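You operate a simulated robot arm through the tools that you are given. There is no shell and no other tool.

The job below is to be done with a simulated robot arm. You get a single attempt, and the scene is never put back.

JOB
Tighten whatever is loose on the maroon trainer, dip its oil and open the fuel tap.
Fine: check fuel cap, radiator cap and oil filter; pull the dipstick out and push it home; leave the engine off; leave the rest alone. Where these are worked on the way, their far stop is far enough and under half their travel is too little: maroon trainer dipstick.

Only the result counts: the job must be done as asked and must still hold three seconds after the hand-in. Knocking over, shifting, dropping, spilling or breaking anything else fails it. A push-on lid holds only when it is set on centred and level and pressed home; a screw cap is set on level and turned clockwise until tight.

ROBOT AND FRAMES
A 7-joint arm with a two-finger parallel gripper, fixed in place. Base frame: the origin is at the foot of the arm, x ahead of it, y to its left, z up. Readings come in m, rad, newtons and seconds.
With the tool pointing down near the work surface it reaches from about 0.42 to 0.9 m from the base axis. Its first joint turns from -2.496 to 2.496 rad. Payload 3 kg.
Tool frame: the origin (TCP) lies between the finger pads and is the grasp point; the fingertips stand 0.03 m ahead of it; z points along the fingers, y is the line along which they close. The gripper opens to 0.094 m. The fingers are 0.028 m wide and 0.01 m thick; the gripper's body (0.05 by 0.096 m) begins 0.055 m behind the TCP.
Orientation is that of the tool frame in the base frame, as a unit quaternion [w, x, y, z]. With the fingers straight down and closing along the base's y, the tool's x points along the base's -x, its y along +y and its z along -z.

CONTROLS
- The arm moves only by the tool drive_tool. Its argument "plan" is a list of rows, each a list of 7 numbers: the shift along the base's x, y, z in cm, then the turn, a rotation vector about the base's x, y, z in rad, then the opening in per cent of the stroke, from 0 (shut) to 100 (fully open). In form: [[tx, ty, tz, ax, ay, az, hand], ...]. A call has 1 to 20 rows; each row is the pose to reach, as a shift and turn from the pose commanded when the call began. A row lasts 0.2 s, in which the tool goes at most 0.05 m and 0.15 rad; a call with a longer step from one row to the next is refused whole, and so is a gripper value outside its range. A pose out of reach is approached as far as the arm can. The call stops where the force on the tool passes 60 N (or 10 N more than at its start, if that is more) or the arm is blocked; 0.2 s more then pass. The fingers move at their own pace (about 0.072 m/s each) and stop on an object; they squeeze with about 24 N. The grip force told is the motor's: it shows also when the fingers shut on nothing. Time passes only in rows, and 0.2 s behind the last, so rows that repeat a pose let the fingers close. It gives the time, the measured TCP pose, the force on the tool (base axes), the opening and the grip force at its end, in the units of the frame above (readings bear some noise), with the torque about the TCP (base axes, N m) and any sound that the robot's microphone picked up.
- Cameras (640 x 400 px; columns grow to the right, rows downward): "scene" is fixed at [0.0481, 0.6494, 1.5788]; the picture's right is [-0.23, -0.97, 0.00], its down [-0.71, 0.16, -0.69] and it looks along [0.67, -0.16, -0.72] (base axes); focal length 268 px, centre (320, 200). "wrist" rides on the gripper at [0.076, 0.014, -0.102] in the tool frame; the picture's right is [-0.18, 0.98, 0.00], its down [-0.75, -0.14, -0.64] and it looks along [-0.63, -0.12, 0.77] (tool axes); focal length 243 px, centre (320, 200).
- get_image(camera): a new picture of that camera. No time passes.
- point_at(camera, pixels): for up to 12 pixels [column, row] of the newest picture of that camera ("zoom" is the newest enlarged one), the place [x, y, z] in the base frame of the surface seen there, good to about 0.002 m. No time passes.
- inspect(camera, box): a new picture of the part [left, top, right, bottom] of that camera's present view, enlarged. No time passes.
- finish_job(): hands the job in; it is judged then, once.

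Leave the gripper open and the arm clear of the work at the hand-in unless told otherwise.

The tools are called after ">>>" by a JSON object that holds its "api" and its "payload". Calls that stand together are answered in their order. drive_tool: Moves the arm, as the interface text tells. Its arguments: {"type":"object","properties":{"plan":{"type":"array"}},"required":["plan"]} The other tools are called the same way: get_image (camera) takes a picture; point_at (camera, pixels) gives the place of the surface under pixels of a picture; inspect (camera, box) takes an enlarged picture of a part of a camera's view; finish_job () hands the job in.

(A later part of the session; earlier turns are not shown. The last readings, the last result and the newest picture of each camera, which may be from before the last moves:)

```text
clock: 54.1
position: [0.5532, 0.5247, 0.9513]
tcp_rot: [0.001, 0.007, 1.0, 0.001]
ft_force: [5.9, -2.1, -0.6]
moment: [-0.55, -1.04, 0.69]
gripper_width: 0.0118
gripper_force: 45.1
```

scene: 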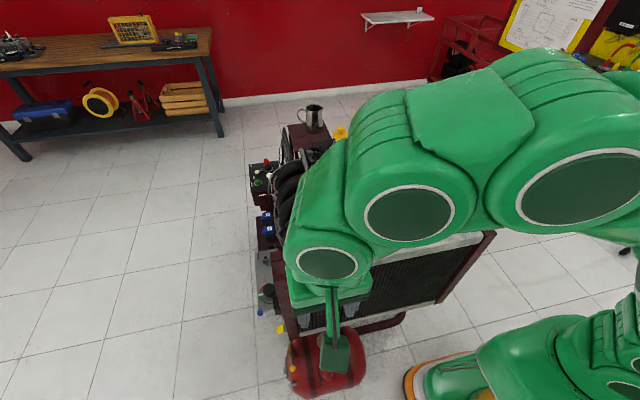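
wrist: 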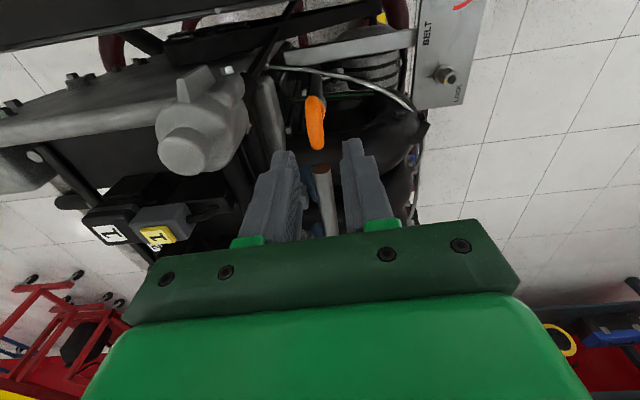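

The torque is now small. I'll pull straight up 5 cm and check that the dipstick follows.

>>> {"api": "drive_tool", "payload": {"plan": [[0, 0, 0.3, 0, 0, 0.02, 0], [0, 0, 1, 0, 0, 0.02, 0], [0, 0, 2, 0, 0, 0.02, 0], [0, 0, 3, 0, 0, 0.02, 0], [0, 0, 4, 0, 0, 0.02, 0], [0, 0, 5, 0, 0, 0.02, 0], [0, 0, 5, 0, 0, 0.02, 0]]}}

>>> {"api": "inspect", "payload": {"camera": "wrist", "box": [240, 90, 400, 210]}}

>>> {"api": "inspect", "payload": {"camera": "scene", "box": [280, 180, 380, 260]}}

```text
clock: 55.7
position: [0.552, 0.5243, 1.0018]
tcp_rot: [0.001, -0.004, 1.0, 0.002]
ft_force: [-6.4, -2.3, 0.8]
moment: [-0.05, 0.0, -0.31]
gripper_width: 0.0119
gripper_force: 45.2
```

```text
3.33 times, centred on (320, 150) of wrist
```

zoom: 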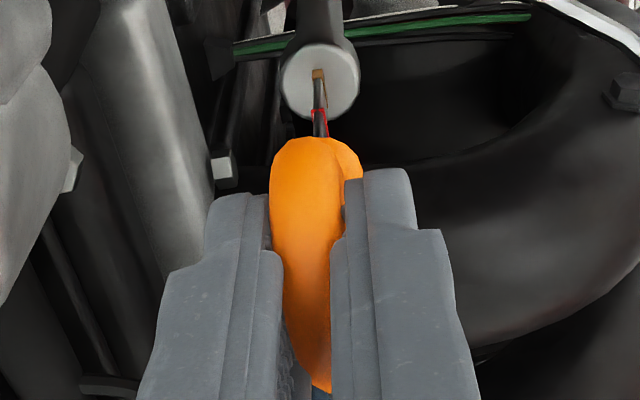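

```text
5.00 times, centred on (330, 220) of scene
```

zoom: 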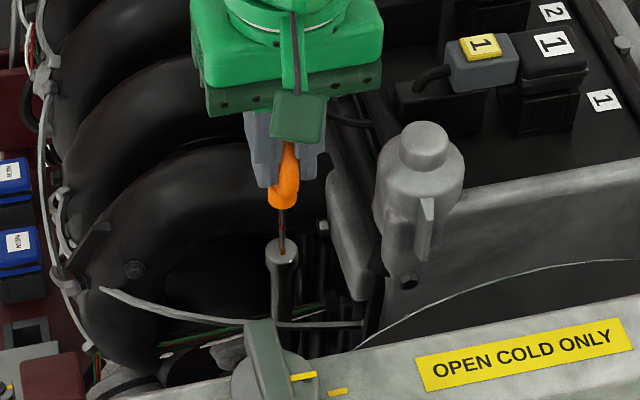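

The dipstick blade is sliding out with almost no force. I'll keep pulling up in short steps until I feel its far stop.

>>> {"api": "drive_tool", "payload": {"plan": [[0, 0, 1, 0, 0, 0, 0], [0, 0, 2, 0, 0, 0, 0], [0, 0, 3, 0, 0, 0, 0], [0, 0, 4, 0, 0, 0, 0], [0, 0, 5, 0, 0, 0, 0], [0, 0, 5, 0, 0, 0, 0]]}}

>>> {"api": "inspect", "payload": {"camera": "scene", "box": [280, 180, 380, 260]}}

```text
clock: 57.1
position: [0.5537, 0.5249, 1.0519]
tcp_rot: [0.0, -0.003, 1.0, 0.001]
ft_force: [-4.8, -3.9, -0.5]
moment: [-0.12, 0.45, -0.29]
gripper_width: 0.0115
gripper_force: 45.0
```

```text
5.00 times, centred on (330, 220) of scene
```

zoom: 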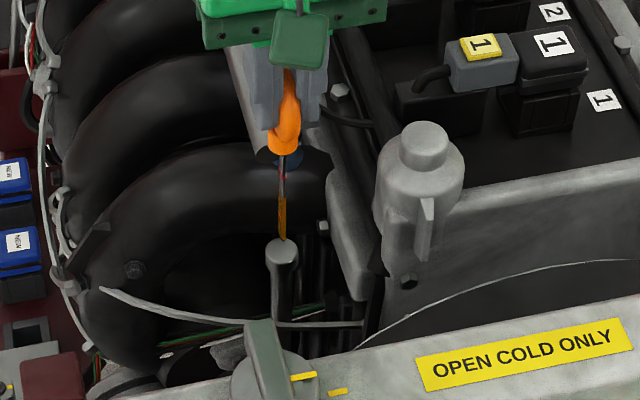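

The blade shows an oil-wet lower end just at the collar. I'll look closely at the tip before pulling any further.

>>> {"api": "inspect", "payload": {"camera": "scene", "box": [315, 205, 347, 245]}}

>>> {"api": "inspect", "payload": {"camera": "wrist", "box": [260, 60, 380, 180]}}

```text
10.00 times, centred on (331, 225) of scene
```

zoom: 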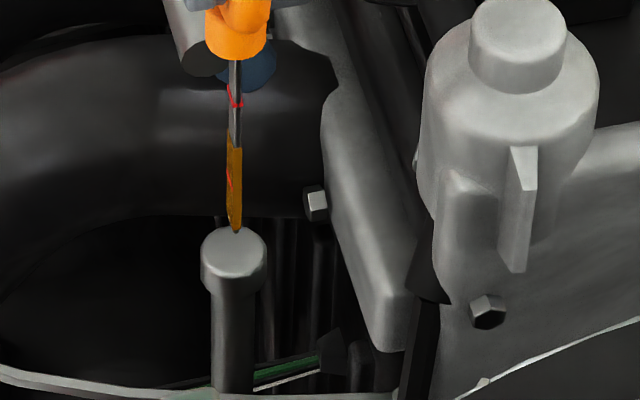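

```text
3.33 times, centred on (320, 120) of wrist
```

zoom: 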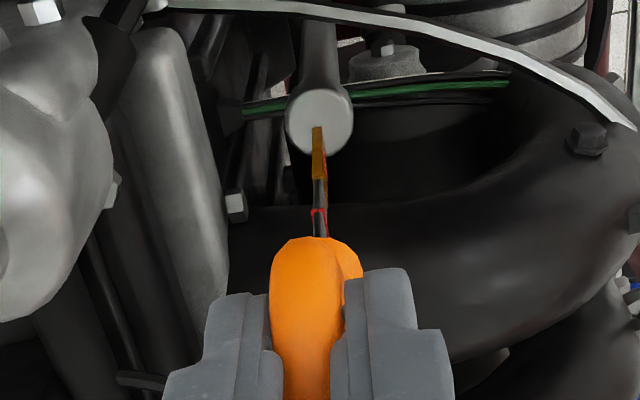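

The pointed tip is just at the collar after 10 cm, still with no stop. I'll go on 1.5 cm more in very small steps while watching the force.

>>> {"api": "drive_tool", "payload": {"plan": [[0, 0, 0.3, 0, 0, 0, 0], [0, 0, 0.6, 0, 0, 0, 0], [0, 0, 0.9, 0, 0, 0, 0], [0, 0, 1.2, 0, 0, 0, 0], [0, 0, 1.5, 0, 0, 0, 0], [0, 0, 1.5, 0, 0, 0, 0]]}}

>>> {"api": "inspect", "payload": {"camera": "scene", "box": [315, 205, 347, 245]}}

```text
clock: 58.5
position: [0.5542, 0.5254, 1.0657]
tcp_rot: [0.0, -0.003, 1.0, 0.001]
ft_force: [-0.2, -7.9, -40.2]
moment: [-0.08, -0.09, -0.18]
gripper_width: 0.0113
gripper_force: 44.8
```

```text
10.00 times, centred on (331, 225) of scene
```

zoom: 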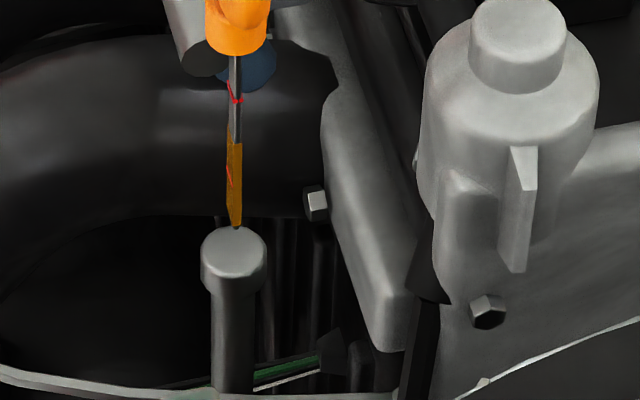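

The pull-down force rose to 40 N: that is the far stop. Now I'll push the dipstick back down the same line, slowly at the end.

>>> {"api": "drive_tool", "payload": {"plan": [[0, 0, -1, 0, 0, 0, 0], [0, 0, -2, 0, 0, 0, 0], [0, 0, -3, 0, 0, 0, 0], [0, 0, -4, 0, 0, 0, 0], [0, 0, -5, 0, 0, 0, 0], [0, 0, -6, 0, 0, 0, 0], [0, 0, -7, 0, 0, 0, 0], [0, 0, -8, 0, 0, 0, 0], [0, 0, -9, 0, 0, 0, 0], [0, 0, -9.5, 0, 0, 0, 0], [0, 0, -9.5, 0, 0, 0, 0]]}}

>>> {"api": "inspect", "payload": {"camera": "scene", "box": [315, 205, 347, 245]}}

>>> {"api": "inspect", "payload": {"camera": "wrist", "box": [260, 60, 380, 180]}}

```text
clock: 60.9
position: [0.5518, 0.5238, 0.9704]
tcp_rot: [0.002, -0.003, 1.0, 0.002]
ft_force: [24.1, 19.6, 0.1]
moment: [0.43, -0.49, -0.28]
gripper_width: 0.0113
gripper_force: 44.9
```

```text
10.00 times, centred on (331, 225) of scene
```

zoom: 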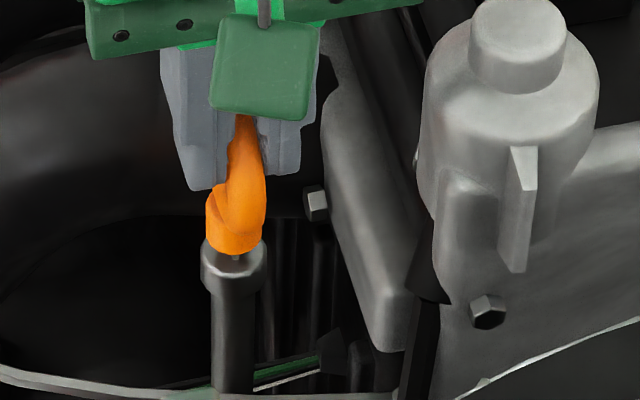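

```text
3.33 times, centred on (320, 120) of wrist
```

zoom: 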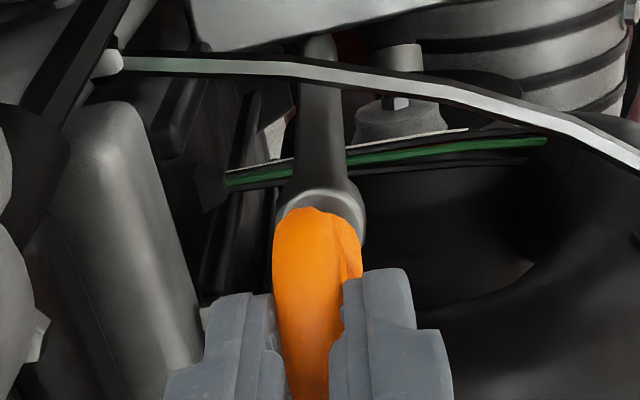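

It is nearly home, with a small gap above the collar and some sideways load (+24, +20 N). I'll comply by 1 mm and push down in small steps.

>>> {"api": "drive_tool", "payload": {"plan": [[0.1, 0.1, 0, 0, 0, 0, 0], [0.1, 0.1, -0.3, 0, 0, 0, 0], [0.1, 0.1, -0.6, 0, 0, 0, 0], [0.1, 0.1, -0.6, 0, 0, 0, 0]]}}

>>> {"api": "inspect", "payload": {"camera": "scene", "box": [315, 205, 347, 245]}}

```text
clock: 61.9
position: [0.5522, 0.5248, 0.9645]
tcp_rot: [0.0, -0.004, 1.0, 0.001]
ft_force: [-6.1, -7.3, -2.9]
moment: [-0.14, 0.49, -0.2]
gripper_width: 0.0112
gripper_force: 44.5
```

```text
10.00 times, centred on (331, 225) of scene
```

zoom: 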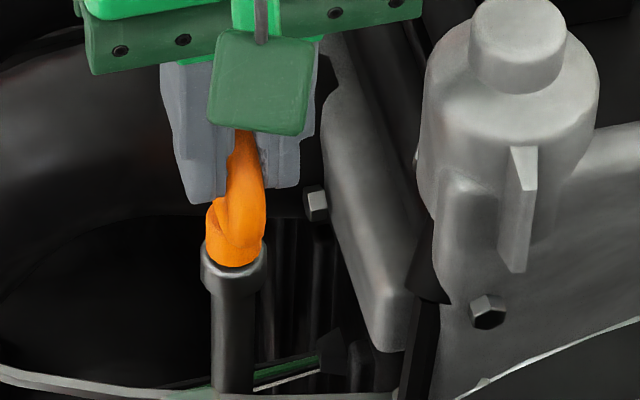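

The dipstick has moved down further and looks close to seated. I'll push another 6 mm in fine steps until it's firm.

>>> {"api": "drive_tool", "payload": {"plan": [[0, 0, -0.2, 0, 0, 0, 0], [0, 0, -0.4, 0, 0, 0, 0], [0, 0, -0.6, 0, 0, 0, 0], [0, 0, -0.6, 0, 0, 0, 0]]}}

>>> {"api": "inspect", "payload": {"camera": "scene", "box": [315, 205, 347, 245]}}

```text
clock: 62.9
position: [0.5528, 0.5242, 0.9606]
tcp_rot: [0.002, -0.004, 1.0, 0.003]
ft_force: [-19.2, -28.8, 36.0]
moment: [-0.7, 0.44, -0.34]
gripper_width: 0.0117
gripper_force: 44.8
```

```text
10.00 times, centred on (331, 225) of scene
```

zoom: 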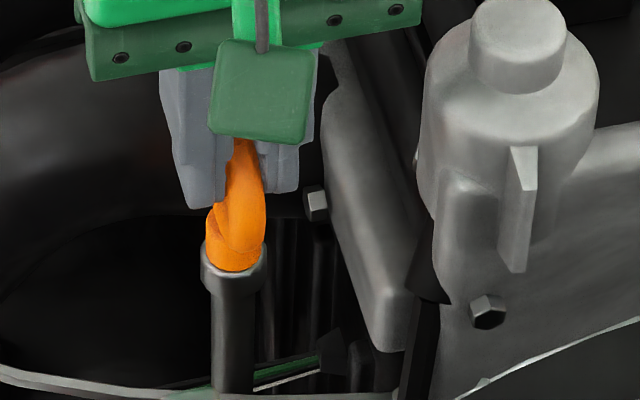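

The reaction is 36 N upward, so it's seated. I'll release, rise and compare the ring's height with the original 0.952 m.

>>> {"api": "drive_tool", "payload": {"plan": [[0, 0, 0, 0, 0, 0, 15], [0, 0, 0, 0, 0, 0, 30], [0, 0, 0, 0, 0, 0, 30], [0, 0, 2, 0, 0, 0, 30], [0, 0, 5, 0, 0, 0, 30], [0, 0, 9, 0, 0, 0, 30], [0, 0, 9, 0, 0, 0, 30]]}}

>>> {"api": "inspect", "payload": {"camera": "wrist", "box": [260, 70, 380, 190]}}

>>> {"api": "point_at", "payload": {"camera": "zoom", "pixels": [[325, 90], [325, 120], [325, 150], [330, 180], [330, 210], [330, 235], [320, 75], [335, 165], [335, 195]]}}

>>> {"api": "inspect", "payload": {"camera": "scene", "box": [315, 205, 347, 245]}}

```text
clock: 64.5
position: [0.5547, 0.5244, 1.0498]
tcp_rot: [0.001, -0.003, 1.0, 0.001]
ft_force: [-1.3, 0.1, -0.3]
moment: [0.01, 0.01, -0.02]
gripper_width: 0.0284
gripper_force: 0.1
```

```text
3.33 times, centred on (320, 130) of wrist
```

zoom: 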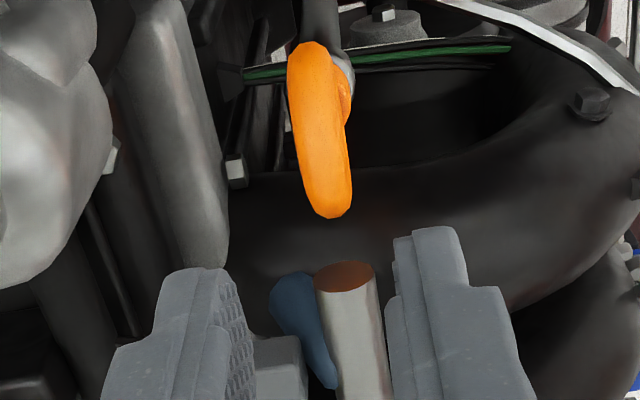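

```text
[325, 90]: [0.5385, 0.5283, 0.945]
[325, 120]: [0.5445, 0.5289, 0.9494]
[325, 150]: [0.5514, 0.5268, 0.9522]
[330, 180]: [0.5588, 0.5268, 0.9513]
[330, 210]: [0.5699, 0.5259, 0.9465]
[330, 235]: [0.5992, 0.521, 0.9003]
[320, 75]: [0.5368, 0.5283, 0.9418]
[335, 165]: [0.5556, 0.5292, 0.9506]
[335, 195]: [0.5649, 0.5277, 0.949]
```

```text
10.00 times, centred on (331, 225) of scene
```

zoom: 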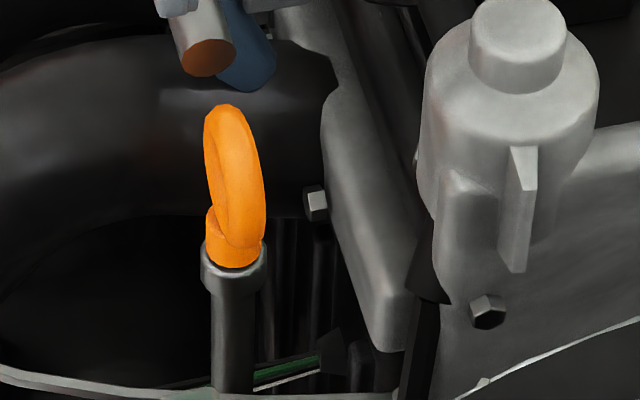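

The ring top is at 0.952, same as before. I'll compare against the original crop for a pixel-level check.

>>> {"api": "inspect", "payload": {"camera": "scene", "box": [305, 208, 345, 243]}}

```text
11.43 times, centred on (325, 226) of scene
```

zoom: 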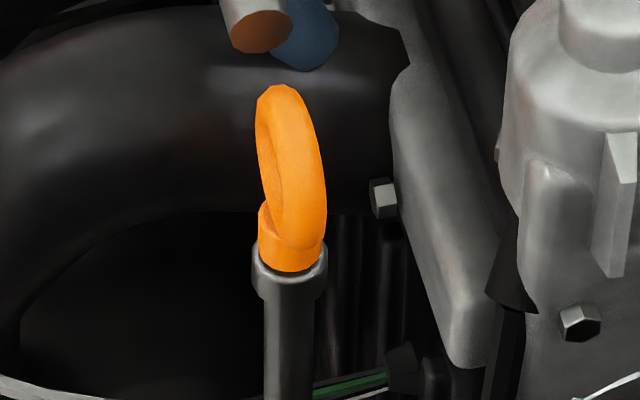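

The crop is identical to the original, so the dipstick is home. Next is the oil filter. I'll take a fresh scene picture and measure the heights of the parts I must pass over.

>>> {"api": "get_image", "payload": {"camera": "scene"}}

>>> {"api": "point_at", "payload": {"camera": "scene", "pixels": [[365, 142], [350, 158], [365, 172], [377, 190], [383, 148], [345, 133], [365, 130], [400, 190], [415, 205], [355, 200], [370, 150], [386, 178]]}}

>>> {"api": "inspect", "payload": {"camera": "scene", "box": [340, 120, 440, 220]}}

>>> {"api": "point_at", "payload": {"camera": "zoom", "pixels": [[340, 160], [360, 205], [370, 250], [390, 290], [430, 240], [450, 280], [400, 240], [300, 190], [285, 225], [320, 270], [340, 235], [290, 160]]}}

```text
taken
```

scene: 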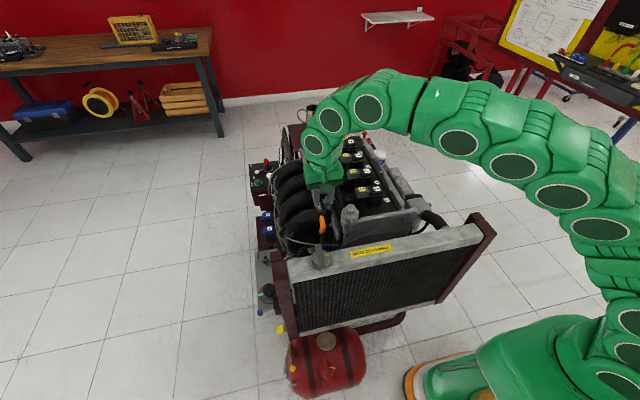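

```text
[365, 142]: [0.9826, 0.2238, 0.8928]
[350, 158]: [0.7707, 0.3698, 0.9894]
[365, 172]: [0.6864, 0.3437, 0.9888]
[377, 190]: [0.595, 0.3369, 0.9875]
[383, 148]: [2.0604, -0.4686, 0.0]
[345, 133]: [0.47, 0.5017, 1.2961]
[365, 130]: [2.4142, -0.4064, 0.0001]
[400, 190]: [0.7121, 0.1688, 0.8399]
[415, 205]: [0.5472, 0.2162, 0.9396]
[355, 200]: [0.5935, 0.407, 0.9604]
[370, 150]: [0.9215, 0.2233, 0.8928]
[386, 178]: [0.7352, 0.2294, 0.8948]
```

```text
4.00 times, centred on (390, 170) of scene
```

zoom: 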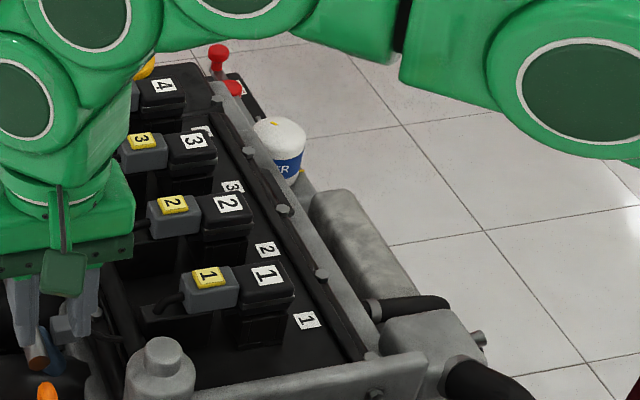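

```text
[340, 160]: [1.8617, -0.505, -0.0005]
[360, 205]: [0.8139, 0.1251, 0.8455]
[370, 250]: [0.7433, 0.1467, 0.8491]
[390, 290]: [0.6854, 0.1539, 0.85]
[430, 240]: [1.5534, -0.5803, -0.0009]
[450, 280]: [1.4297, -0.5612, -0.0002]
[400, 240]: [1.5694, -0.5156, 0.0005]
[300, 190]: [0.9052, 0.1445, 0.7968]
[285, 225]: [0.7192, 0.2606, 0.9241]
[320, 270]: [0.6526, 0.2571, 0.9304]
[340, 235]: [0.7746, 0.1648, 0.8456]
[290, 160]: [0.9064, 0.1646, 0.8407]
```

Coil tops are at about z 0.99, the rail by the filter at 0.895, and the coolant pipe at 0.845 (x up to about 0.83). I'll travel at TCP z of about 1.08 towards (0.79, 0.195) to look at the filter with the wrist camera.

>>> {"api": "drive_tool", "payload": {"plan": [[1, -2, 3, 0, 0, 0, 30], [3.5, -6, 3, 0, 0, 0, 30], [6, -10, 3, 0, 0, 0, 30], [8.5, -14, 3, 0, 0, 0, 30], [11, -18, 3, 0, 0, 0, 30], [13.5, -22, 3, 0, 0, 0, 30], [16, -26, 3, 0, 0, 0, 30], [18.5, -30, 3, 0, 0, 0, 30], [21, -32.9, 3, 0, 0, 0, 30], [23.5, -32.9, 1, 0, 0, 0, 30], [23.5, -32.9, 1, 0, 0, 0, 30]]}}

>>> {"api": "get_image", "payload": {"camera": "wrist"}}

>>> {"api": "get_image", "payload": {"camera": "scene"}}

```text
clock: 66.9
position: [0.7897, 0.1969, 1.0591]
tcp_rot: [0.002, -0.004, 1.0, 0.002]
ft_force: [0.7, 0.4, -0.1]
moment: [0.01, 0.01, 0.01]
gripper_width: 0.0282
gripper_force: 0.1
```

```text
taken
```

wrist: 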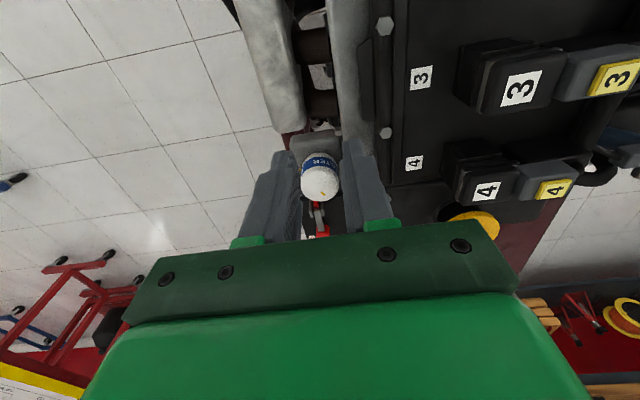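

```text
taken
```

scene: 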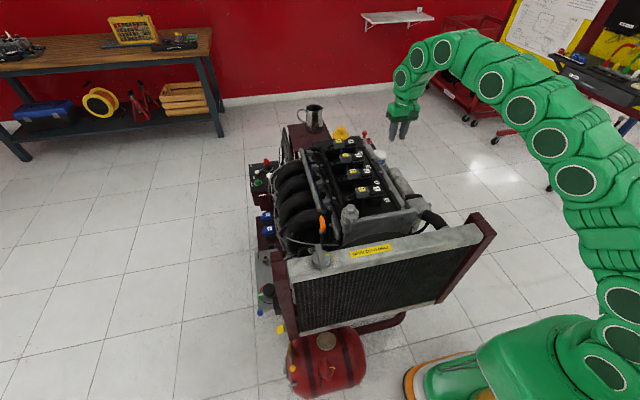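

The filter is visible at wrist (320, 178), with the engine rail to its right (+y). I'll enlarge and measure it and its surroundings.

>>> {"api": "inspect", "payload": {"camera": "wrist", "box": [270, 110, 390, 230]}}

>>> {"api": "point_at", "payload": {"camera": "zoom", "pixels": [[320, 230], [330, 255], [325, 270], [265, 210], [375, 210], [300, 140], [345, 140], [320, 160], [400, 150], [440, 150], [300, 90], [200, 100]]}}

>>> {"api": "point_at", "payload": {"camera": "zoom", "pixels": [[385, 120], [395, 60], [310, 60], [250, 60], [375, 190], [360, 300], [310, 300], [340, 330], [280, 250], [355, 250], [320, 200], [340, 100]]}}

```text
3.33 times, centred on (330, 170) of wrist
```

zoom: 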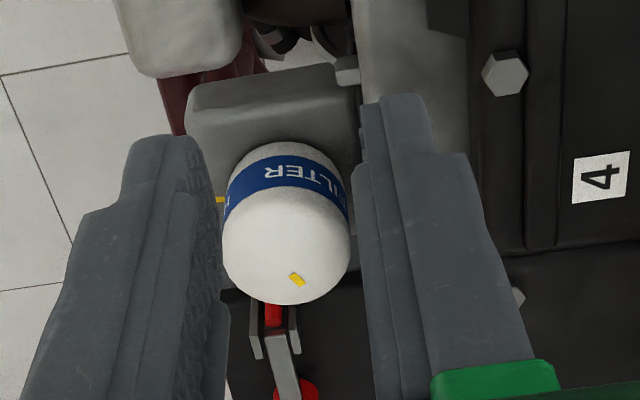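

```text
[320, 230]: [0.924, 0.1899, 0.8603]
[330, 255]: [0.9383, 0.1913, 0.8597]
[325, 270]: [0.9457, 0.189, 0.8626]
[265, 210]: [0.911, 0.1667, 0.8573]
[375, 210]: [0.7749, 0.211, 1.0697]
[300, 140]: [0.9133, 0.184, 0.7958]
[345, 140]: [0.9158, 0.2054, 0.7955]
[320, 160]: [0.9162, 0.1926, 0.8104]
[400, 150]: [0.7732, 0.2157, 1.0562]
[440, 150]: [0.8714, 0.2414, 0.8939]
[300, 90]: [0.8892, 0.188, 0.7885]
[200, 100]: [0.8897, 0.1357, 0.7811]
```

```text
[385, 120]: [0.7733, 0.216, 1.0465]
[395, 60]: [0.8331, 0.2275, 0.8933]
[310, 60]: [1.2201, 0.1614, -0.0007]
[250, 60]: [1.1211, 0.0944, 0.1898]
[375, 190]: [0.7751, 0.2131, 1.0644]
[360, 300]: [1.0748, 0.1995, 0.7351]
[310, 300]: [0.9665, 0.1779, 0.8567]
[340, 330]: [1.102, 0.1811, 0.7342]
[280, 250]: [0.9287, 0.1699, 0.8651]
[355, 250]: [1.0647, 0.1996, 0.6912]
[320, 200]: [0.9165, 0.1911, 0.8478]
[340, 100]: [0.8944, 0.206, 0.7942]
```

I need to see the gap between the filter and the engine rail, so I'll open the fingers fully and shift a little towards -x for a clear view.

>>> {"api": "drive_tool", "payload": {"plan": [[-2, 0, 0, 0, 0, 0, 60], [-4, 0, 0, 0, 0, 0, 100], [-4, 0, 0, 0, 0, 0, 100], [-4, 0, 0, 0, 0, 0, 100]]}}

>>> {"api": "inspect", "payload": {"camera": "wrist", "box": [270, 110, 390, 230]}}

>>> {"api": "point_at", "payload": {"camera": "zoom", "pixels": [[255, 300], [365, 300], [320, 230], [385, 300], [400, 300], [370, 200], [395, 200], [420, 200], [355, 180], [320, 335], [275, 280], [350, 330]]}}

```text
clock: 67.9
position: [0.7483, 0.1967, 1.0596]
tcp_rot: [0.002, -0.003, 1.0, 0.002]
ft_force: [0.1, -0.6, 0.4]
moment: [0.02, -0.03, 0.04]
gripper_width: 0.0939
gripper_force: 0.0
```

```text
3.33 times, centred on (330, 170) of wrist
```

zoom: 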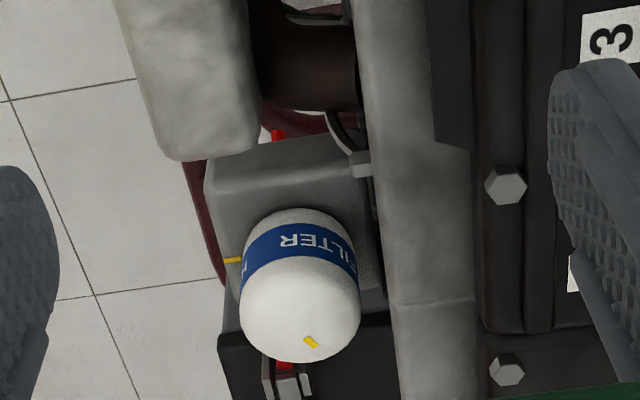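

```text
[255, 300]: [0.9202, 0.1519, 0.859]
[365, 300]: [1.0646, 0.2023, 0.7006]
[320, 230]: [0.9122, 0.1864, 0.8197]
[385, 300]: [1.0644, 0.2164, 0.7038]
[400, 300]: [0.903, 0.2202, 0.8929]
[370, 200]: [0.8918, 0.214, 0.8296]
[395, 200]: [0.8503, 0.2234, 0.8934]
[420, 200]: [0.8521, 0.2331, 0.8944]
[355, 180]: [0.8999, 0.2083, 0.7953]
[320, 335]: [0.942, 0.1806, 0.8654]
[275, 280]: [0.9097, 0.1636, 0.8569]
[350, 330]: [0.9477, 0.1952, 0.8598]
```

The rail edge is at y of about 0.218 and the filter's +y edge at about 0.200, so I'll grip with the closing axis diagonal to x and y. The filter centre is about (0.938, 0.169) with radius 0.0315. I'll move above it with yaw -45° and test the reach.

>>> {"api": "drive_tool", "payload": {"plan": [[3, -0.5, -1, 0, 0, -0.13, 100], [6, -1, -2, 0, 0, -0.26, 100], [9, -1.5, -4, 0, 0, -0.39, 90], [12, -2, -6, 0, 0, -0.52, 80], [15, -2.5, -8, 0, 0, -0.65, 78], [17, -2.8, -10, 0, 0, -0.785, 76], [19, -2.8, -11, 0, 0, -0.785, 76], [19, -2.8, -11, 0, 0, -0.785, 76]]}}

>>> {"api": "get_image", "payload": {"camera": "wrist"}}

>>> {"api": "inspect", "payload": {"camera": "scene", "box": [350, 110, 430, 190]}}

```text
clock: 69.4
position: [0.8919, 0.181, 0.9536]
tcp_rot: [0.018, 0.364, 0.931, 0.017]
ft_force: [-23.9, -3.5, 41.9]
moment: [1.44, -0.12, 0.81]
gripper_width: 0.0615
gripper_force: 0.1
out of reach, approached as far as the arm can: row 5, 6, 7
stopped in row 7: the force on the tool passed its limit at 204 N (the readings are from after the stop); the commanded pose is now the measured one
```

```text
taken
```

wrist: 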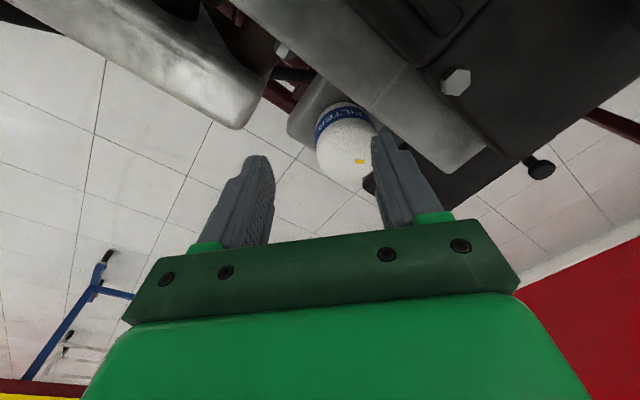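

```text
5.00 times, centred on (390, 150) of scene
```

zoom: 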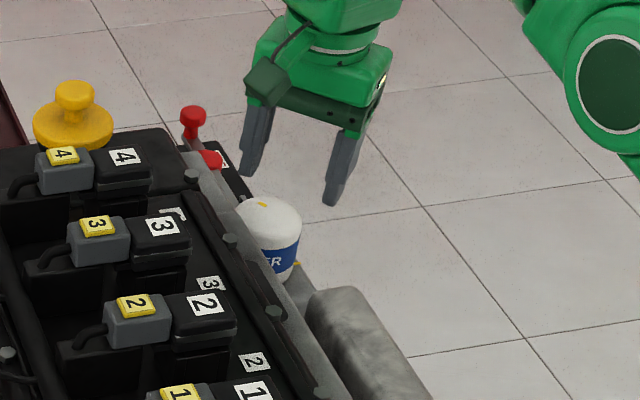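

The call stopped on a 204 N reading with several rows out of reach, probably a jerk at full arm stretch; nothing appears to be touching. I'll do a short hold to read the settled state.

>>> {"api": "drive_tool", "payload": {"plan": [[0, 0, 0, 0, 0, 0, 76], [0, 0, 0, 0, 0, 0, 76]]}}

>>> {"api": "get_image", "payload": {"camera": "scene"}}

>>> {"api": "inspect", "payload": {"camera": "scene", "box": [340, 100, 440, 200]}}

```text
clock: 69.9
position: [0.8912, 0.1806, 0.954]
tcp_rot: [0.018, 0.365, 0.931, 0.017]
ft_force: [-19.0, -5.7, 19.5]
moment: [0.52, 0.18, 0.59]
gripper_width: 0.0618
gripper_force: 0.1
stopped in row 2: the force on the tool passed its limit at 62 N (the readings are from after the stop); the commanded pose is now the measured one
```

```text
taken
```

scene: 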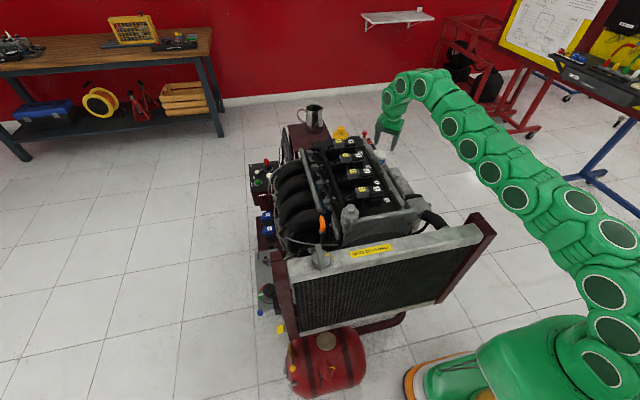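

```text
4.00 times, centred on (390, 150) of scene
```

zoom: 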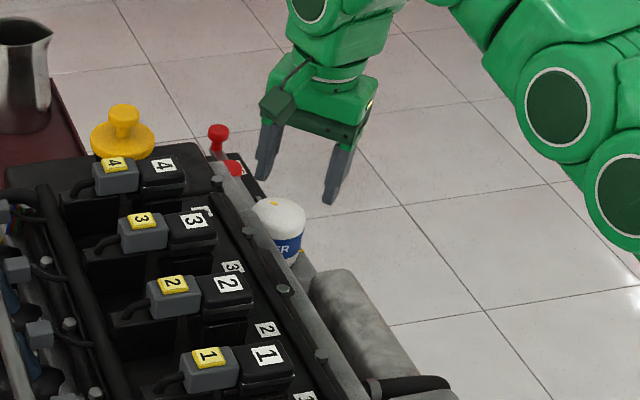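

There's still contact load, and the fingers sit at 62 mm instead of the commanded 71 mm. I'll look closely in the wrist view to find what's touching.

>>> {"api": "get_image", "payload": {"camera": "wrist"}}

>>> {"api": "inspect", "payload": {"camera": "wrist", "box": [300, 80, 460, 240]}}

>>> {"api": "point_at", "payload": {"camera": "zoom", "pixels": [[300, 160], [320, 200], [360, 180], [400, 250], [420, 100], [480, 130], [520, 60], [350, 240], [480, 210], [220, 180], [300, 110], [440, 180]]}}

```text
taken
```

wrist: 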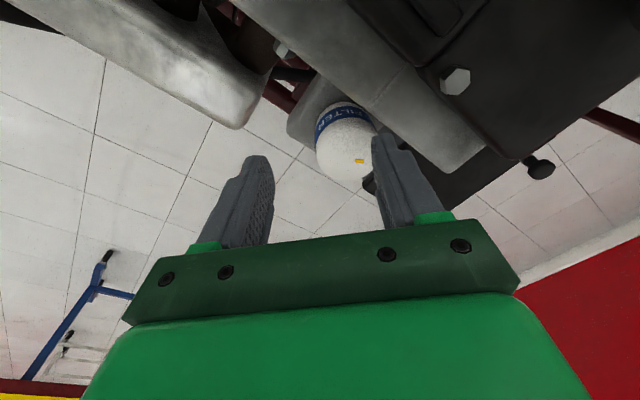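

```text
2.50 times, centred on (380, 160) of wrist
```

zoom: 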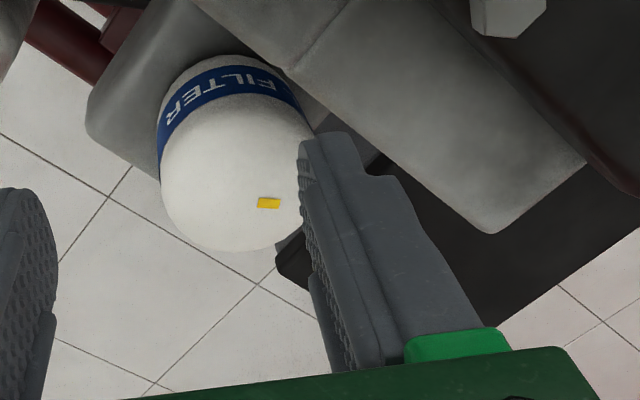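

```text
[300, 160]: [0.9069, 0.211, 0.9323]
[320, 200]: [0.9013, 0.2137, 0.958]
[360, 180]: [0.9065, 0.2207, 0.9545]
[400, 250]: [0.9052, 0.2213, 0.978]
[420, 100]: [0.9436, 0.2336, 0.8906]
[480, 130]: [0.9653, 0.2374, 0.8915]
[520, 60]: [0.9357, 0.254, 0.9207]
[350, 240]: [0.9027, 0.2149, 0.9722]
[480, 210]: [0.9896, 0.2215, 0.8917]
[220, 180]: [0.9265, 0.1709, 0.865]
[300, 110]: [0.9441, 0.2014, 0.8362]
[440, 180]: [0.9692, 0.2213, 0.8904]
```

I see no contact in this view; the finger tips are about 3 cm above the rail. I'll check the gripper and camera bracket positions from the scene view too.

>>> {"api": "inspect", "payload": {"camera": "scene", "box": [370, 60, 440, 160]}}

>>> {"api": "point_at", "payload": {"camera": "zoom", "pixels": [[250, 275], [240, 310], [340, 340], [300, 210], [330, 170], [350, 110], [245, 255], [370, 230], [210, 300], [200, 250], [310, 60], [390, 130]]}}

```text
4.00 times, centred on (405, 110) of scene
```

zoom: 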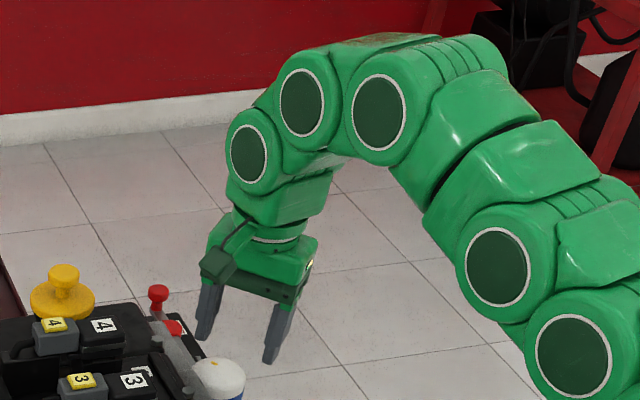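

```text
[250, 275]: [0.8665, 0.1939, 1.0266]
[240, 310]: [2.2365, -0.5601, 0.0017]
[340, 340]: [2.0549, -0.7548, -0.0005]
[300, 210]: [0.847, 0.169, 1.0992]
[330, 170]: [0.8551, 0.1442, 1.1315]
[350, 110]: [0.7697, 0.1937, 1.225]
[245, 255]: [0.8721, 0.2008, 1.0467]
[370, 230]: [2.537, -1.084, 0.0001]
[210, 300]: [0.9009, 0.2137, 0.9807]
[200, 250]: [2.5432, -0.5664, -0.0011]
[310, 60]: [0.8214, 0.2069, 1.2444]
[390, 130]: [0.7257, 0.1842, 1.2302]
```

I'll retreat slightly (-x and up) to see whether the load disappears.

>>> {"api": "drive_tool", "payload": {"plan": [[-1, 0, 0.5, 0, 0, 0, 65], [-2, 0, 1, 0, 0, 0, 65], [-4, 0, 2, 0, 0, 0, 65], [-4, 0, 2, 0, 0, 0, 65]]}}

```text
clock: 70.9
position: [0.8524, 0.1808, 0.971]
tcp_rot: [0.018, 0.365, 0.931, 0.016]
ft_force: [-0.1, -1.3, 0.4]
moment: [-0.02, 0.0, -0.03]
gripper_width: 0.0612
gripper_force: 0.1
```

The forces are zero again. I'll check the gripper opens normally here and level the tool.

>>> {"api": "drive_tool", "payload": {"plan": [[0, 0, 0, 0, 0, 0, 76], [0, 0, 0, 0, 0, 0, 76], [0, 0, 0, 0, 0, 0, 76]]}}

>>> {"api": "inspect", "payload": {"camera": "scene", "box": [340, 100, 440, 200]}}

```text
clock: 71.7
position: [0.852, 0.1817, 0.9726]
tcp_rot: [0.018, 0.365, 0.931, 0.017]
ft_force: [0.5, -0.7, 0.6]
moment: [-0.02, 0.02, -0.02]
gripper_width: 0.0715
gripper_force: 0.1
```

```text
4.00 times, centred on (390, 150) of scene
```

zoom: 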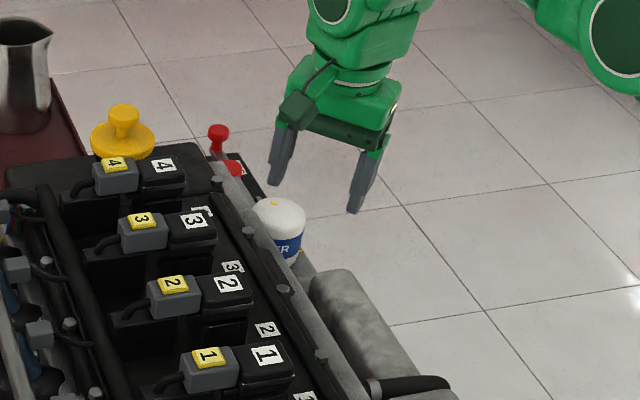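

The load analysis puts the contact at the +y fingertip, about (0.912, 0.217, 0.924): it touched the engine cover's edge, so I'll treat y > 0.213 as occupied up to z 0.93. A vertical tool also runs out of reach here, so I'll lean it a few degrees outward. First I'll shift to -y, lower and tilt, away from the cover.

>>> {"api": "drive_tool", "payload": {"plan": [[0, -1.5, 0, 0.004, -0.04, -0.04, 78], [0, -3, 0, 0.008, -0.08, -0.08, 78], [0, -3, -2, 0.0117, -0.125, -0.126, 78], [0, -3, -4.4, 0.0117, -0.125, -0.126, 78], [0, -3, -4.4, 0.0117, -0.125, -0.126, 78]]}}

>>> {"api": "inspect", "payload": {"camera": "wrist", "box": [240, 60, 440, 220]}}

>>> {"api": "inspect", "payload": {"camera": "scene", "box": [340, 100, 440, 200]}}

```text
clock: 72.9
position: [0.8526, 0.15, 0.9289]
tcp_rot: [0.075, 0.422, 0.903, 0.045]
ft_force: [-1.1, 0.5, 0.7]
moment: [0.0, 0.0, 0.03]
gripper_width: 0.0732
gripper_force: 0.0
```

```text
2.50 times, centred on (340, 140) of wrist
```

zoom: 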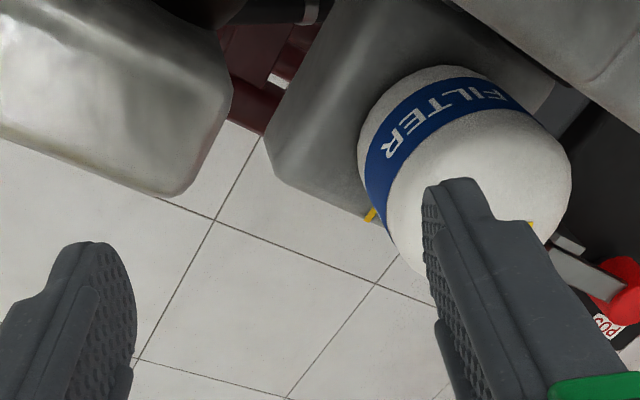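

```text
4.00 times, centred on (390, 150) of scene
```

zoom: 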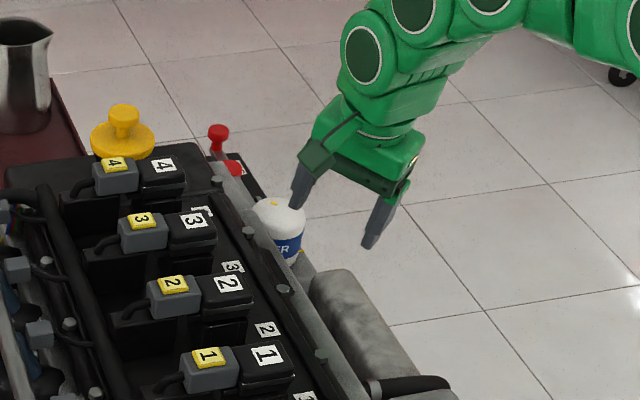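

The tool is tilted 10° and clear. I'll take more points on the filter wall from this side to pin down its axis.

>>> {"api": "point_at", "payload": {"camera": "zoom", "pixels": [[375, 195], [370, 150], [395, 120], [430, 90], [480, 85], [520, 100], [385, 225], [400, 240], [560, 190], [372, 216], [530, 224], [410, 170]]}}

>>> {"api": "inspect", "payload": {"camera": "scene", "box": [365, 140, 405, 180]}}

```text
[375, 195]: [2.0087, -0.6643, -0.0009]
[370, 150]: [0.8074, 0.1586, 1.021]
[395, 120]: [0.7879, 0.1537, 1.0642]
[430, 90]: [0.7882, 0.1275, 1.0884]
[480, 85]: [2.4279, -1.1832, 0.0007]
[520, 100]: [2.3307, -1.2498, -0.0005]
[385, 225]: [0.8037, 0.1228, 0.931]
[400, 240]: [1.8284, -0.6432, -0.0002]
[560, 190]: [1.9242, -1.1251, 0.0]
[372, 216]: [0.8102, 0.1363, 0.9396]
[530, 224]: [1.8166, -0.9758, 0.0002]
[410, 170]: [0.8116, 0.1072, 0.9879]
```

```text
10.00 times, centred on (385, 160) of scene
```

zoom: 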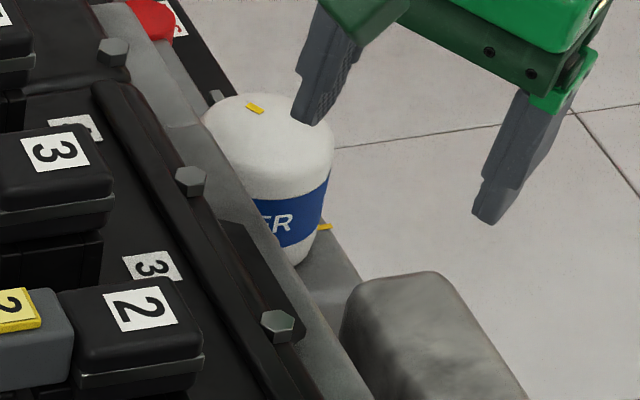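

Those readings came from the scene zoom, which was the newest one. I'll repeat with the wrist zoom as the newest.

>>> {"api": "inspect", "payload": {"camera": "wrist", "box": [240, 60, 440, 220]}}

>>> {"api": "point_at", "payload": {"camera": "zoom", "pixels": [[375, 195], [370, 150], [395, 120], [430, 90], [480, 85], [520, 100], [388, 225], [405, 250], [562, 190], [372, 216], [530, 224], [545, 130]]}}

```text
2.50 times, centred on (340, 140) of wrist
```

zoom: 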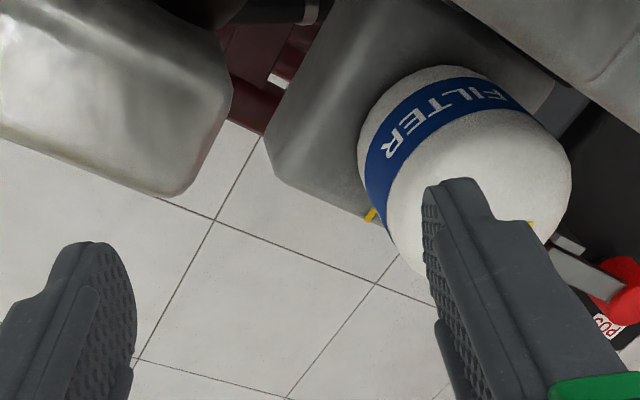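

```text
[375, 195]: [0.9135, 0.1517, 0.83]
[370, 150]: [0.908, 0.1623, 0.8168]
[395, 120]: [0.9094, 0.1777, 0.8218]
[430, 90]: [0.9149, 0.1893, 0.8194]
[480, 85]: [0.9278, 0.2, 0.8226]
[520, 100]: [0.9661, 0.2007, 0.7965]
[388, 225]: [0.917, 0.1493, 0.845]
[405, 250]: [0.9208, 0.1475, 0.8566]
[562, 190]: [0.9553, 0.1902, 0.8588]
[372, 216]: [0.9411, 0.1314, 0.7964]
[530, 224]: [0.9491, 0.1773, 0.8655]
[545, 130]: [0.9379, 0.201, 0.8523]
```

The filter axis is at (0.9385, 0.170), R 0.031; its mark is at about 35° and the reference at about -87°, so about 122° clockwise is needed. I'll move over the filter at z 0.93 with yaw -55°, keeping the +y finger inside y 0.208.

>>> {"api": "drive_tool", "payload": {"plan": [[2.5, 0.3, 0, 0, 0, -0.04, 78], [5, 0.8, 0, 0, 0, -0.087, 78], [7, 1.4, 0, 0, 0, -0.087, 78], [8.45, 1.9, 0, 0, 0, -0.087, 78], [8.45, 1.9, 0, 0, 0, -0.087, 78]]}}

>>> {"api": "inspect", "payload": {"camera": "wrist", "box": [220, 60, 420, 220]}}

>>> {"api": "inspect", "payload": {"camera": "scene", "box": [350, 110, 420, 180]}}

```text
clock: 74.1
position: [0.9373, 0.1693, 0.9278]
tcp_rot: [0.077, 0.461, 0.883, 0.04]
ft_force: [-0.3, 0.7, -0.6]
moment: [0.02, 0.0, -0.02]
gripper_width: 0.0736
gripper_force: 0.0
```

```text
2.50 times, centred on (320, 140) of wrist
```

zoom: 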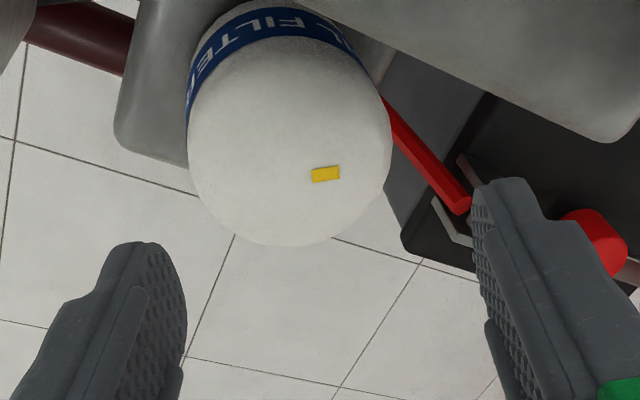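

```text
5.71 times, centred on (385, 145) of scene
```

zoom: 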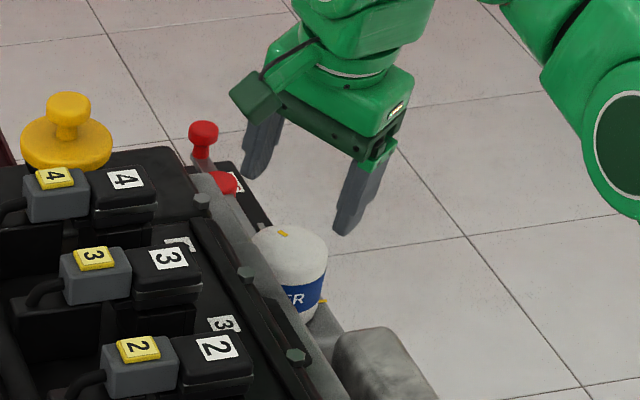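

The tool is centred over the filter. Before descending, I'll check the red knob and rod near the +x finger.

>>> {"api": "point_at", "payload": {"camera": "zoom", "pixels": [[203, 130], [203, 150], [195, 165], [222, 183], [240, 185], [205, 200], [285, 232]]}}

>>> {"api": "inspect", "payload": {"camera": "wrist", "box": [220, 60, 420, 220]}}

>>> {"api": "point_at", "payload": {"camera": "zoom", "pixels": [[410, 130], [460, 200], [600, 240], [450, 220], [500, 240], [330, 175], [190, 130], [385, 110], [280, 240], [510, 300], [150, 260], [300, 60]]}}

```text
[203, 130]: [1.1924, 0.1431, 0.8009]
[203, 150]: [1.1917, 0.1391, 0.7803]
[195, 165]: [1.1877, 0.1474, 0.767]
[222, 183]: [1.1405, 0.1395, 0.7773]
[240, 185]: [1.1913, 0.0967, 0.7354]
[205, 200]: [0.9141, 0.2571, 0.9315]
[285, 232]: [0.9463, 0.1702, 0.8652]
```

```text
2.50 times, centred on (320, 140) of wrist
```

zoom: 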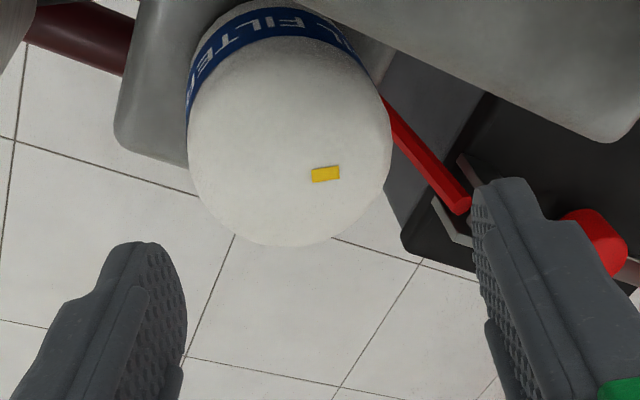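

```text
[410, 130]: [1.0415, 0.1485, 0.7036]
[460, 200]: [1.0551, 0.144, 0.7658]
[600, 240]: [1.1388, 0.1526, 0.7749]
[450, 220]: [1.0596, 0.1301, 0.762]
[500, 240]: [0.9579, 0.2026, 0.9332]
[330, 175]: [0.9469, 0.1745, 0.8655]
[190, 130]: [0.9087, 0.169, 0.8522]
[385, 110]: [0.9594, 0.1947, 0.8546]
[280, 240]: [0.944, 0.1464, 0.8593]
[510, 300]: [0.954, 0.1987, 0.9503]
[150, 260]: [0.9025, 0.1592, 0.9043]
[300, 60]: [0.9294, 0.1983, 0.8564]
```

The red parts are far enough off (x ≥ 1.04, z ≤ 0.80). I'll reduce the tilt to about 5° and lower to z 0.905, then check the straddle.

>>> {"api": "drive_tool", "payload": {"plan": [[0, 0, -0.8, 0.02, 0.035, 0, 78], [0, 0, -1.6, 0.04, 0.07, 0, 78], [0, 0, -2.4, 0.0564, 0.106, 0, 78], [0, 0, -2.4, 0.0564, 0.106, 0, 78]]}}

>>> {"api": "inspect", "payload": {"camera": "wrist", "box": [220, 60, 420, 220]}}

>>> {"api": "point_at", "payload": {"camera": "zoom", "pixels": [[170, 270], [180, 300], [480, 230], [485, 260], [490, 300], [520, 200], [150, 250], [320, 200]]}}

```text
clock: 75.1
position: [0.916, 0.166, 0.9039]
tcp_rot: [0.018, 0.465, 0.884, 0.041]
ft_force: [0.0, -0.7, -1.1]
moment: [0.01, 0.02, -0.01]
gripper_width: 0.0736
gripper_force: 0.0
out of reach, approached as far as the arm can: row 1, 2, 3, 4
```

```text
2.50 times, centred on (320, 140) of wrist
```

zoom: 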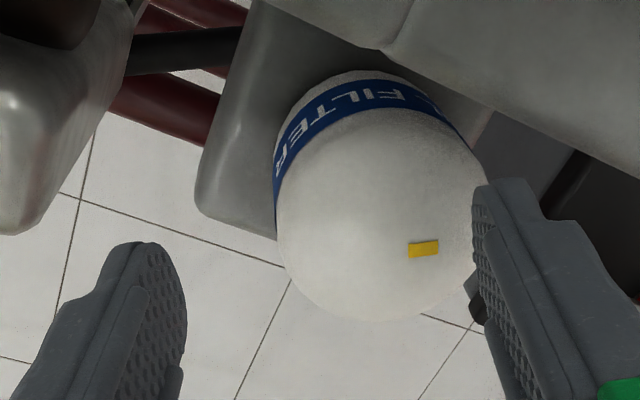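

```text
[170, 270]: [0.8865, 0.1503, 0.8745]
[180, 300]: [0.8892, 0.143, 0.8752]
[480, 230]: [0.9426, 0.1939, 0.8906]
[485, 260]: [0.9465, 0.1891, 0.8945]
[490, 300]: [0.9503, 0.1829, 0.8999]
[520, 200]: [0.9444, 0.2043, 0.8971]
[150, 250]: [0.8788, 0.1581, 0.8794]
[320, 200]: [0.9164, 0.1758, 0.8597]
```

At only 5° tilt the arm is out of reach (it stopped at x 0.916), so about 11° is needed. I'll restore that tilt and return over the filter axis slightly higher.

>>> {"api": "drive_tool", "payload": {"plan": [[0, 0, 0.6, 0.02, -0.04, 0, 78], [0, 0, 1.1, 0.053, -0.086, 0, 78], [1, 0.1, 1.1, 0.053, -0.086, 0, 78], [1.94, 0.18, 1.1, 0.053, -0.086, 0, 78], [1.94, 0.18, 1.1, 0.053, -0.086, 0, 78]]}}

>>> {"api": "inspect", "payload": {"camera": "wrist", "box": [220, 60, 420, 220]}}

>>> {"api": "point_at", "payload": {"camera": "zoom", "pixels": [[170, 270], [180, 300], [480, 230], [485, 260], [490, 300], [520, 200], [150, 250], [320, 150]]}}

```text
clock: 76.3
position: [0.935, 0.1695, 0.9152]
tcp_rot: [0.043, 0.461, 0.882, 0.085]
ft_force: [0.2, -0.3, -0.6]
moment: [0.01, 0.01, 0.04]
gripper_width: 0.0734
gripper_force: 0.1
```

```text
2.50 times, centred on (320, 140) of wrist
```

zoom: 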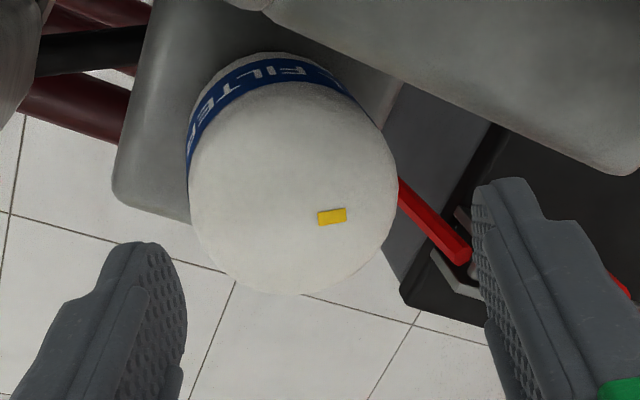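

```text
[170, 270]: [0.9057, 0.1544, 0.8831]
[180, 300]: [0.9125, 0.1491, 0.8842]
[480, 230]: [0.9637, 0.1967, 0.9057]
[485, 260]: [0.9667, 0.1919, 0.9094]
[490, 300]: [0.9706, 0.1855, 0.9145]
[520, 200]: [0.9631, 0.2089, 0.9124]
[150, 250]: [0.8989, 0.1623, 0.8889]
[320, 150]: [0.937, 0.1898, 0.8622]
```

The tilt is 11° towards the outside, so the outer fingertip sits higher. I'll yaw a further -0.12 rad to gain clearance from the cover, widen slightly, and descend in steps to about z 0.86 with force checks.

>>> {"api": "drive_tool", "payload": {"plan": [[0.1, -0.08, 0, 0, 0, -0.06, 86], [0.1, -0.08, 0, 0, 0, -0.12, 86], [0.1, -0.08, -1, 0, 0, -0.12, 86], [0.1, -0.08, -2, 0, 0, -0.12, 86], [0.1, -0.08, -3, 0, 0, -0.12, 86], [0.1, -0.08, -3, 0, 0, -0.12, 86]]}}

>>> {"api": "inspect", "payload": {"camera": "wrist", "box": [220, 60, 420, 220]}}

>>> {"api": "inspect", "payload": {"camera": "scene", "box": [350, 110, 420, 180]}}

```text
clock: 77.7
position: [0.9366, 0.1675, 0.8857]
tcp_rot: [0.048, 0.514, 0.853, 0.082]
ft_force: [0.7, 0.2, -0.2]
moment: [-0.05, -0.02, 0.0]
gripper_width: 0.0808
gripper_force: 0.0
```

```text
2.50 times, centred on (320, 140) of wrist
```

zoom: 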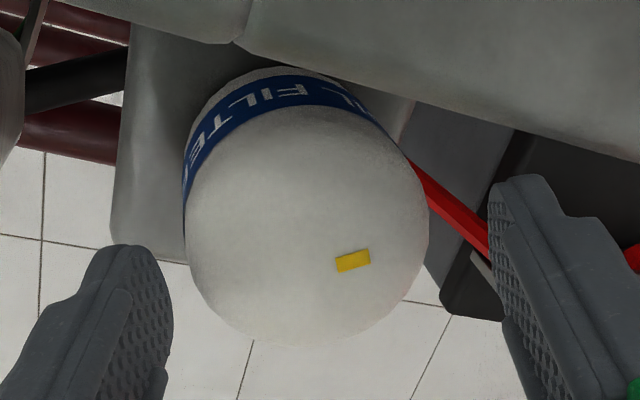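

```text
5.71 times, centred on (385, 145) of scene
```

zoom: 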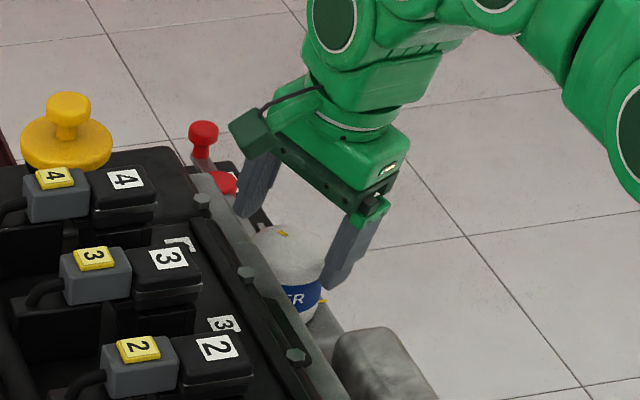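

No contact at z 0.886. I'll check the finger positions relative to the filter axis before going lower.

>>> {"api": "inspect", "payload": {"camera": "wrist", "box": [220, 60, 420, 220]}}

>>> {"api": "point_at", "payload": {"camera": "zoom", "pixels": [[150, 270], [165, 300], [160, 350], [493, 200], [498, 240], [505, 290], [540, 190], [575, 220], [200, 200], [415, 200], [300, 340], [355, 262]]}}

```text
2.50 times, centred on (320, 140) of wrist
```

zoom: 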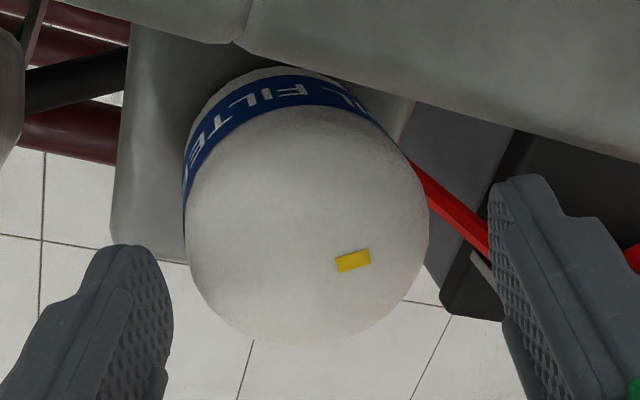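

```text
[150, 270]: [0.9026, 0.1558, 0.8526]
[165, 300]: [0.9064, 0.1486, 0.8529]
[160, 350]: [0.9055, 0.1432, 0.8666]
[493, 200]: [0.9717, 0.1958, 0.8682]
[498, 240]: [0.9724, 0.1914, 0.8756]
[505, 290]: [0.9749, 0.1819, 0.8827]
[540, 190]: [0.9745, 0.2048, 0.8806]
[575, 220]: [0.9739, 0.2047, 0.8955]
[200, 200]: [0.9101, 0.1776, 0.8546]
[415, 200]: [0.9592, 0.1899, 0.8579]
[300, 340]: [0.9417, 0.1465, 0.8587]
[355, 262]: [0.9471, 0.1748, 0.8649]
```

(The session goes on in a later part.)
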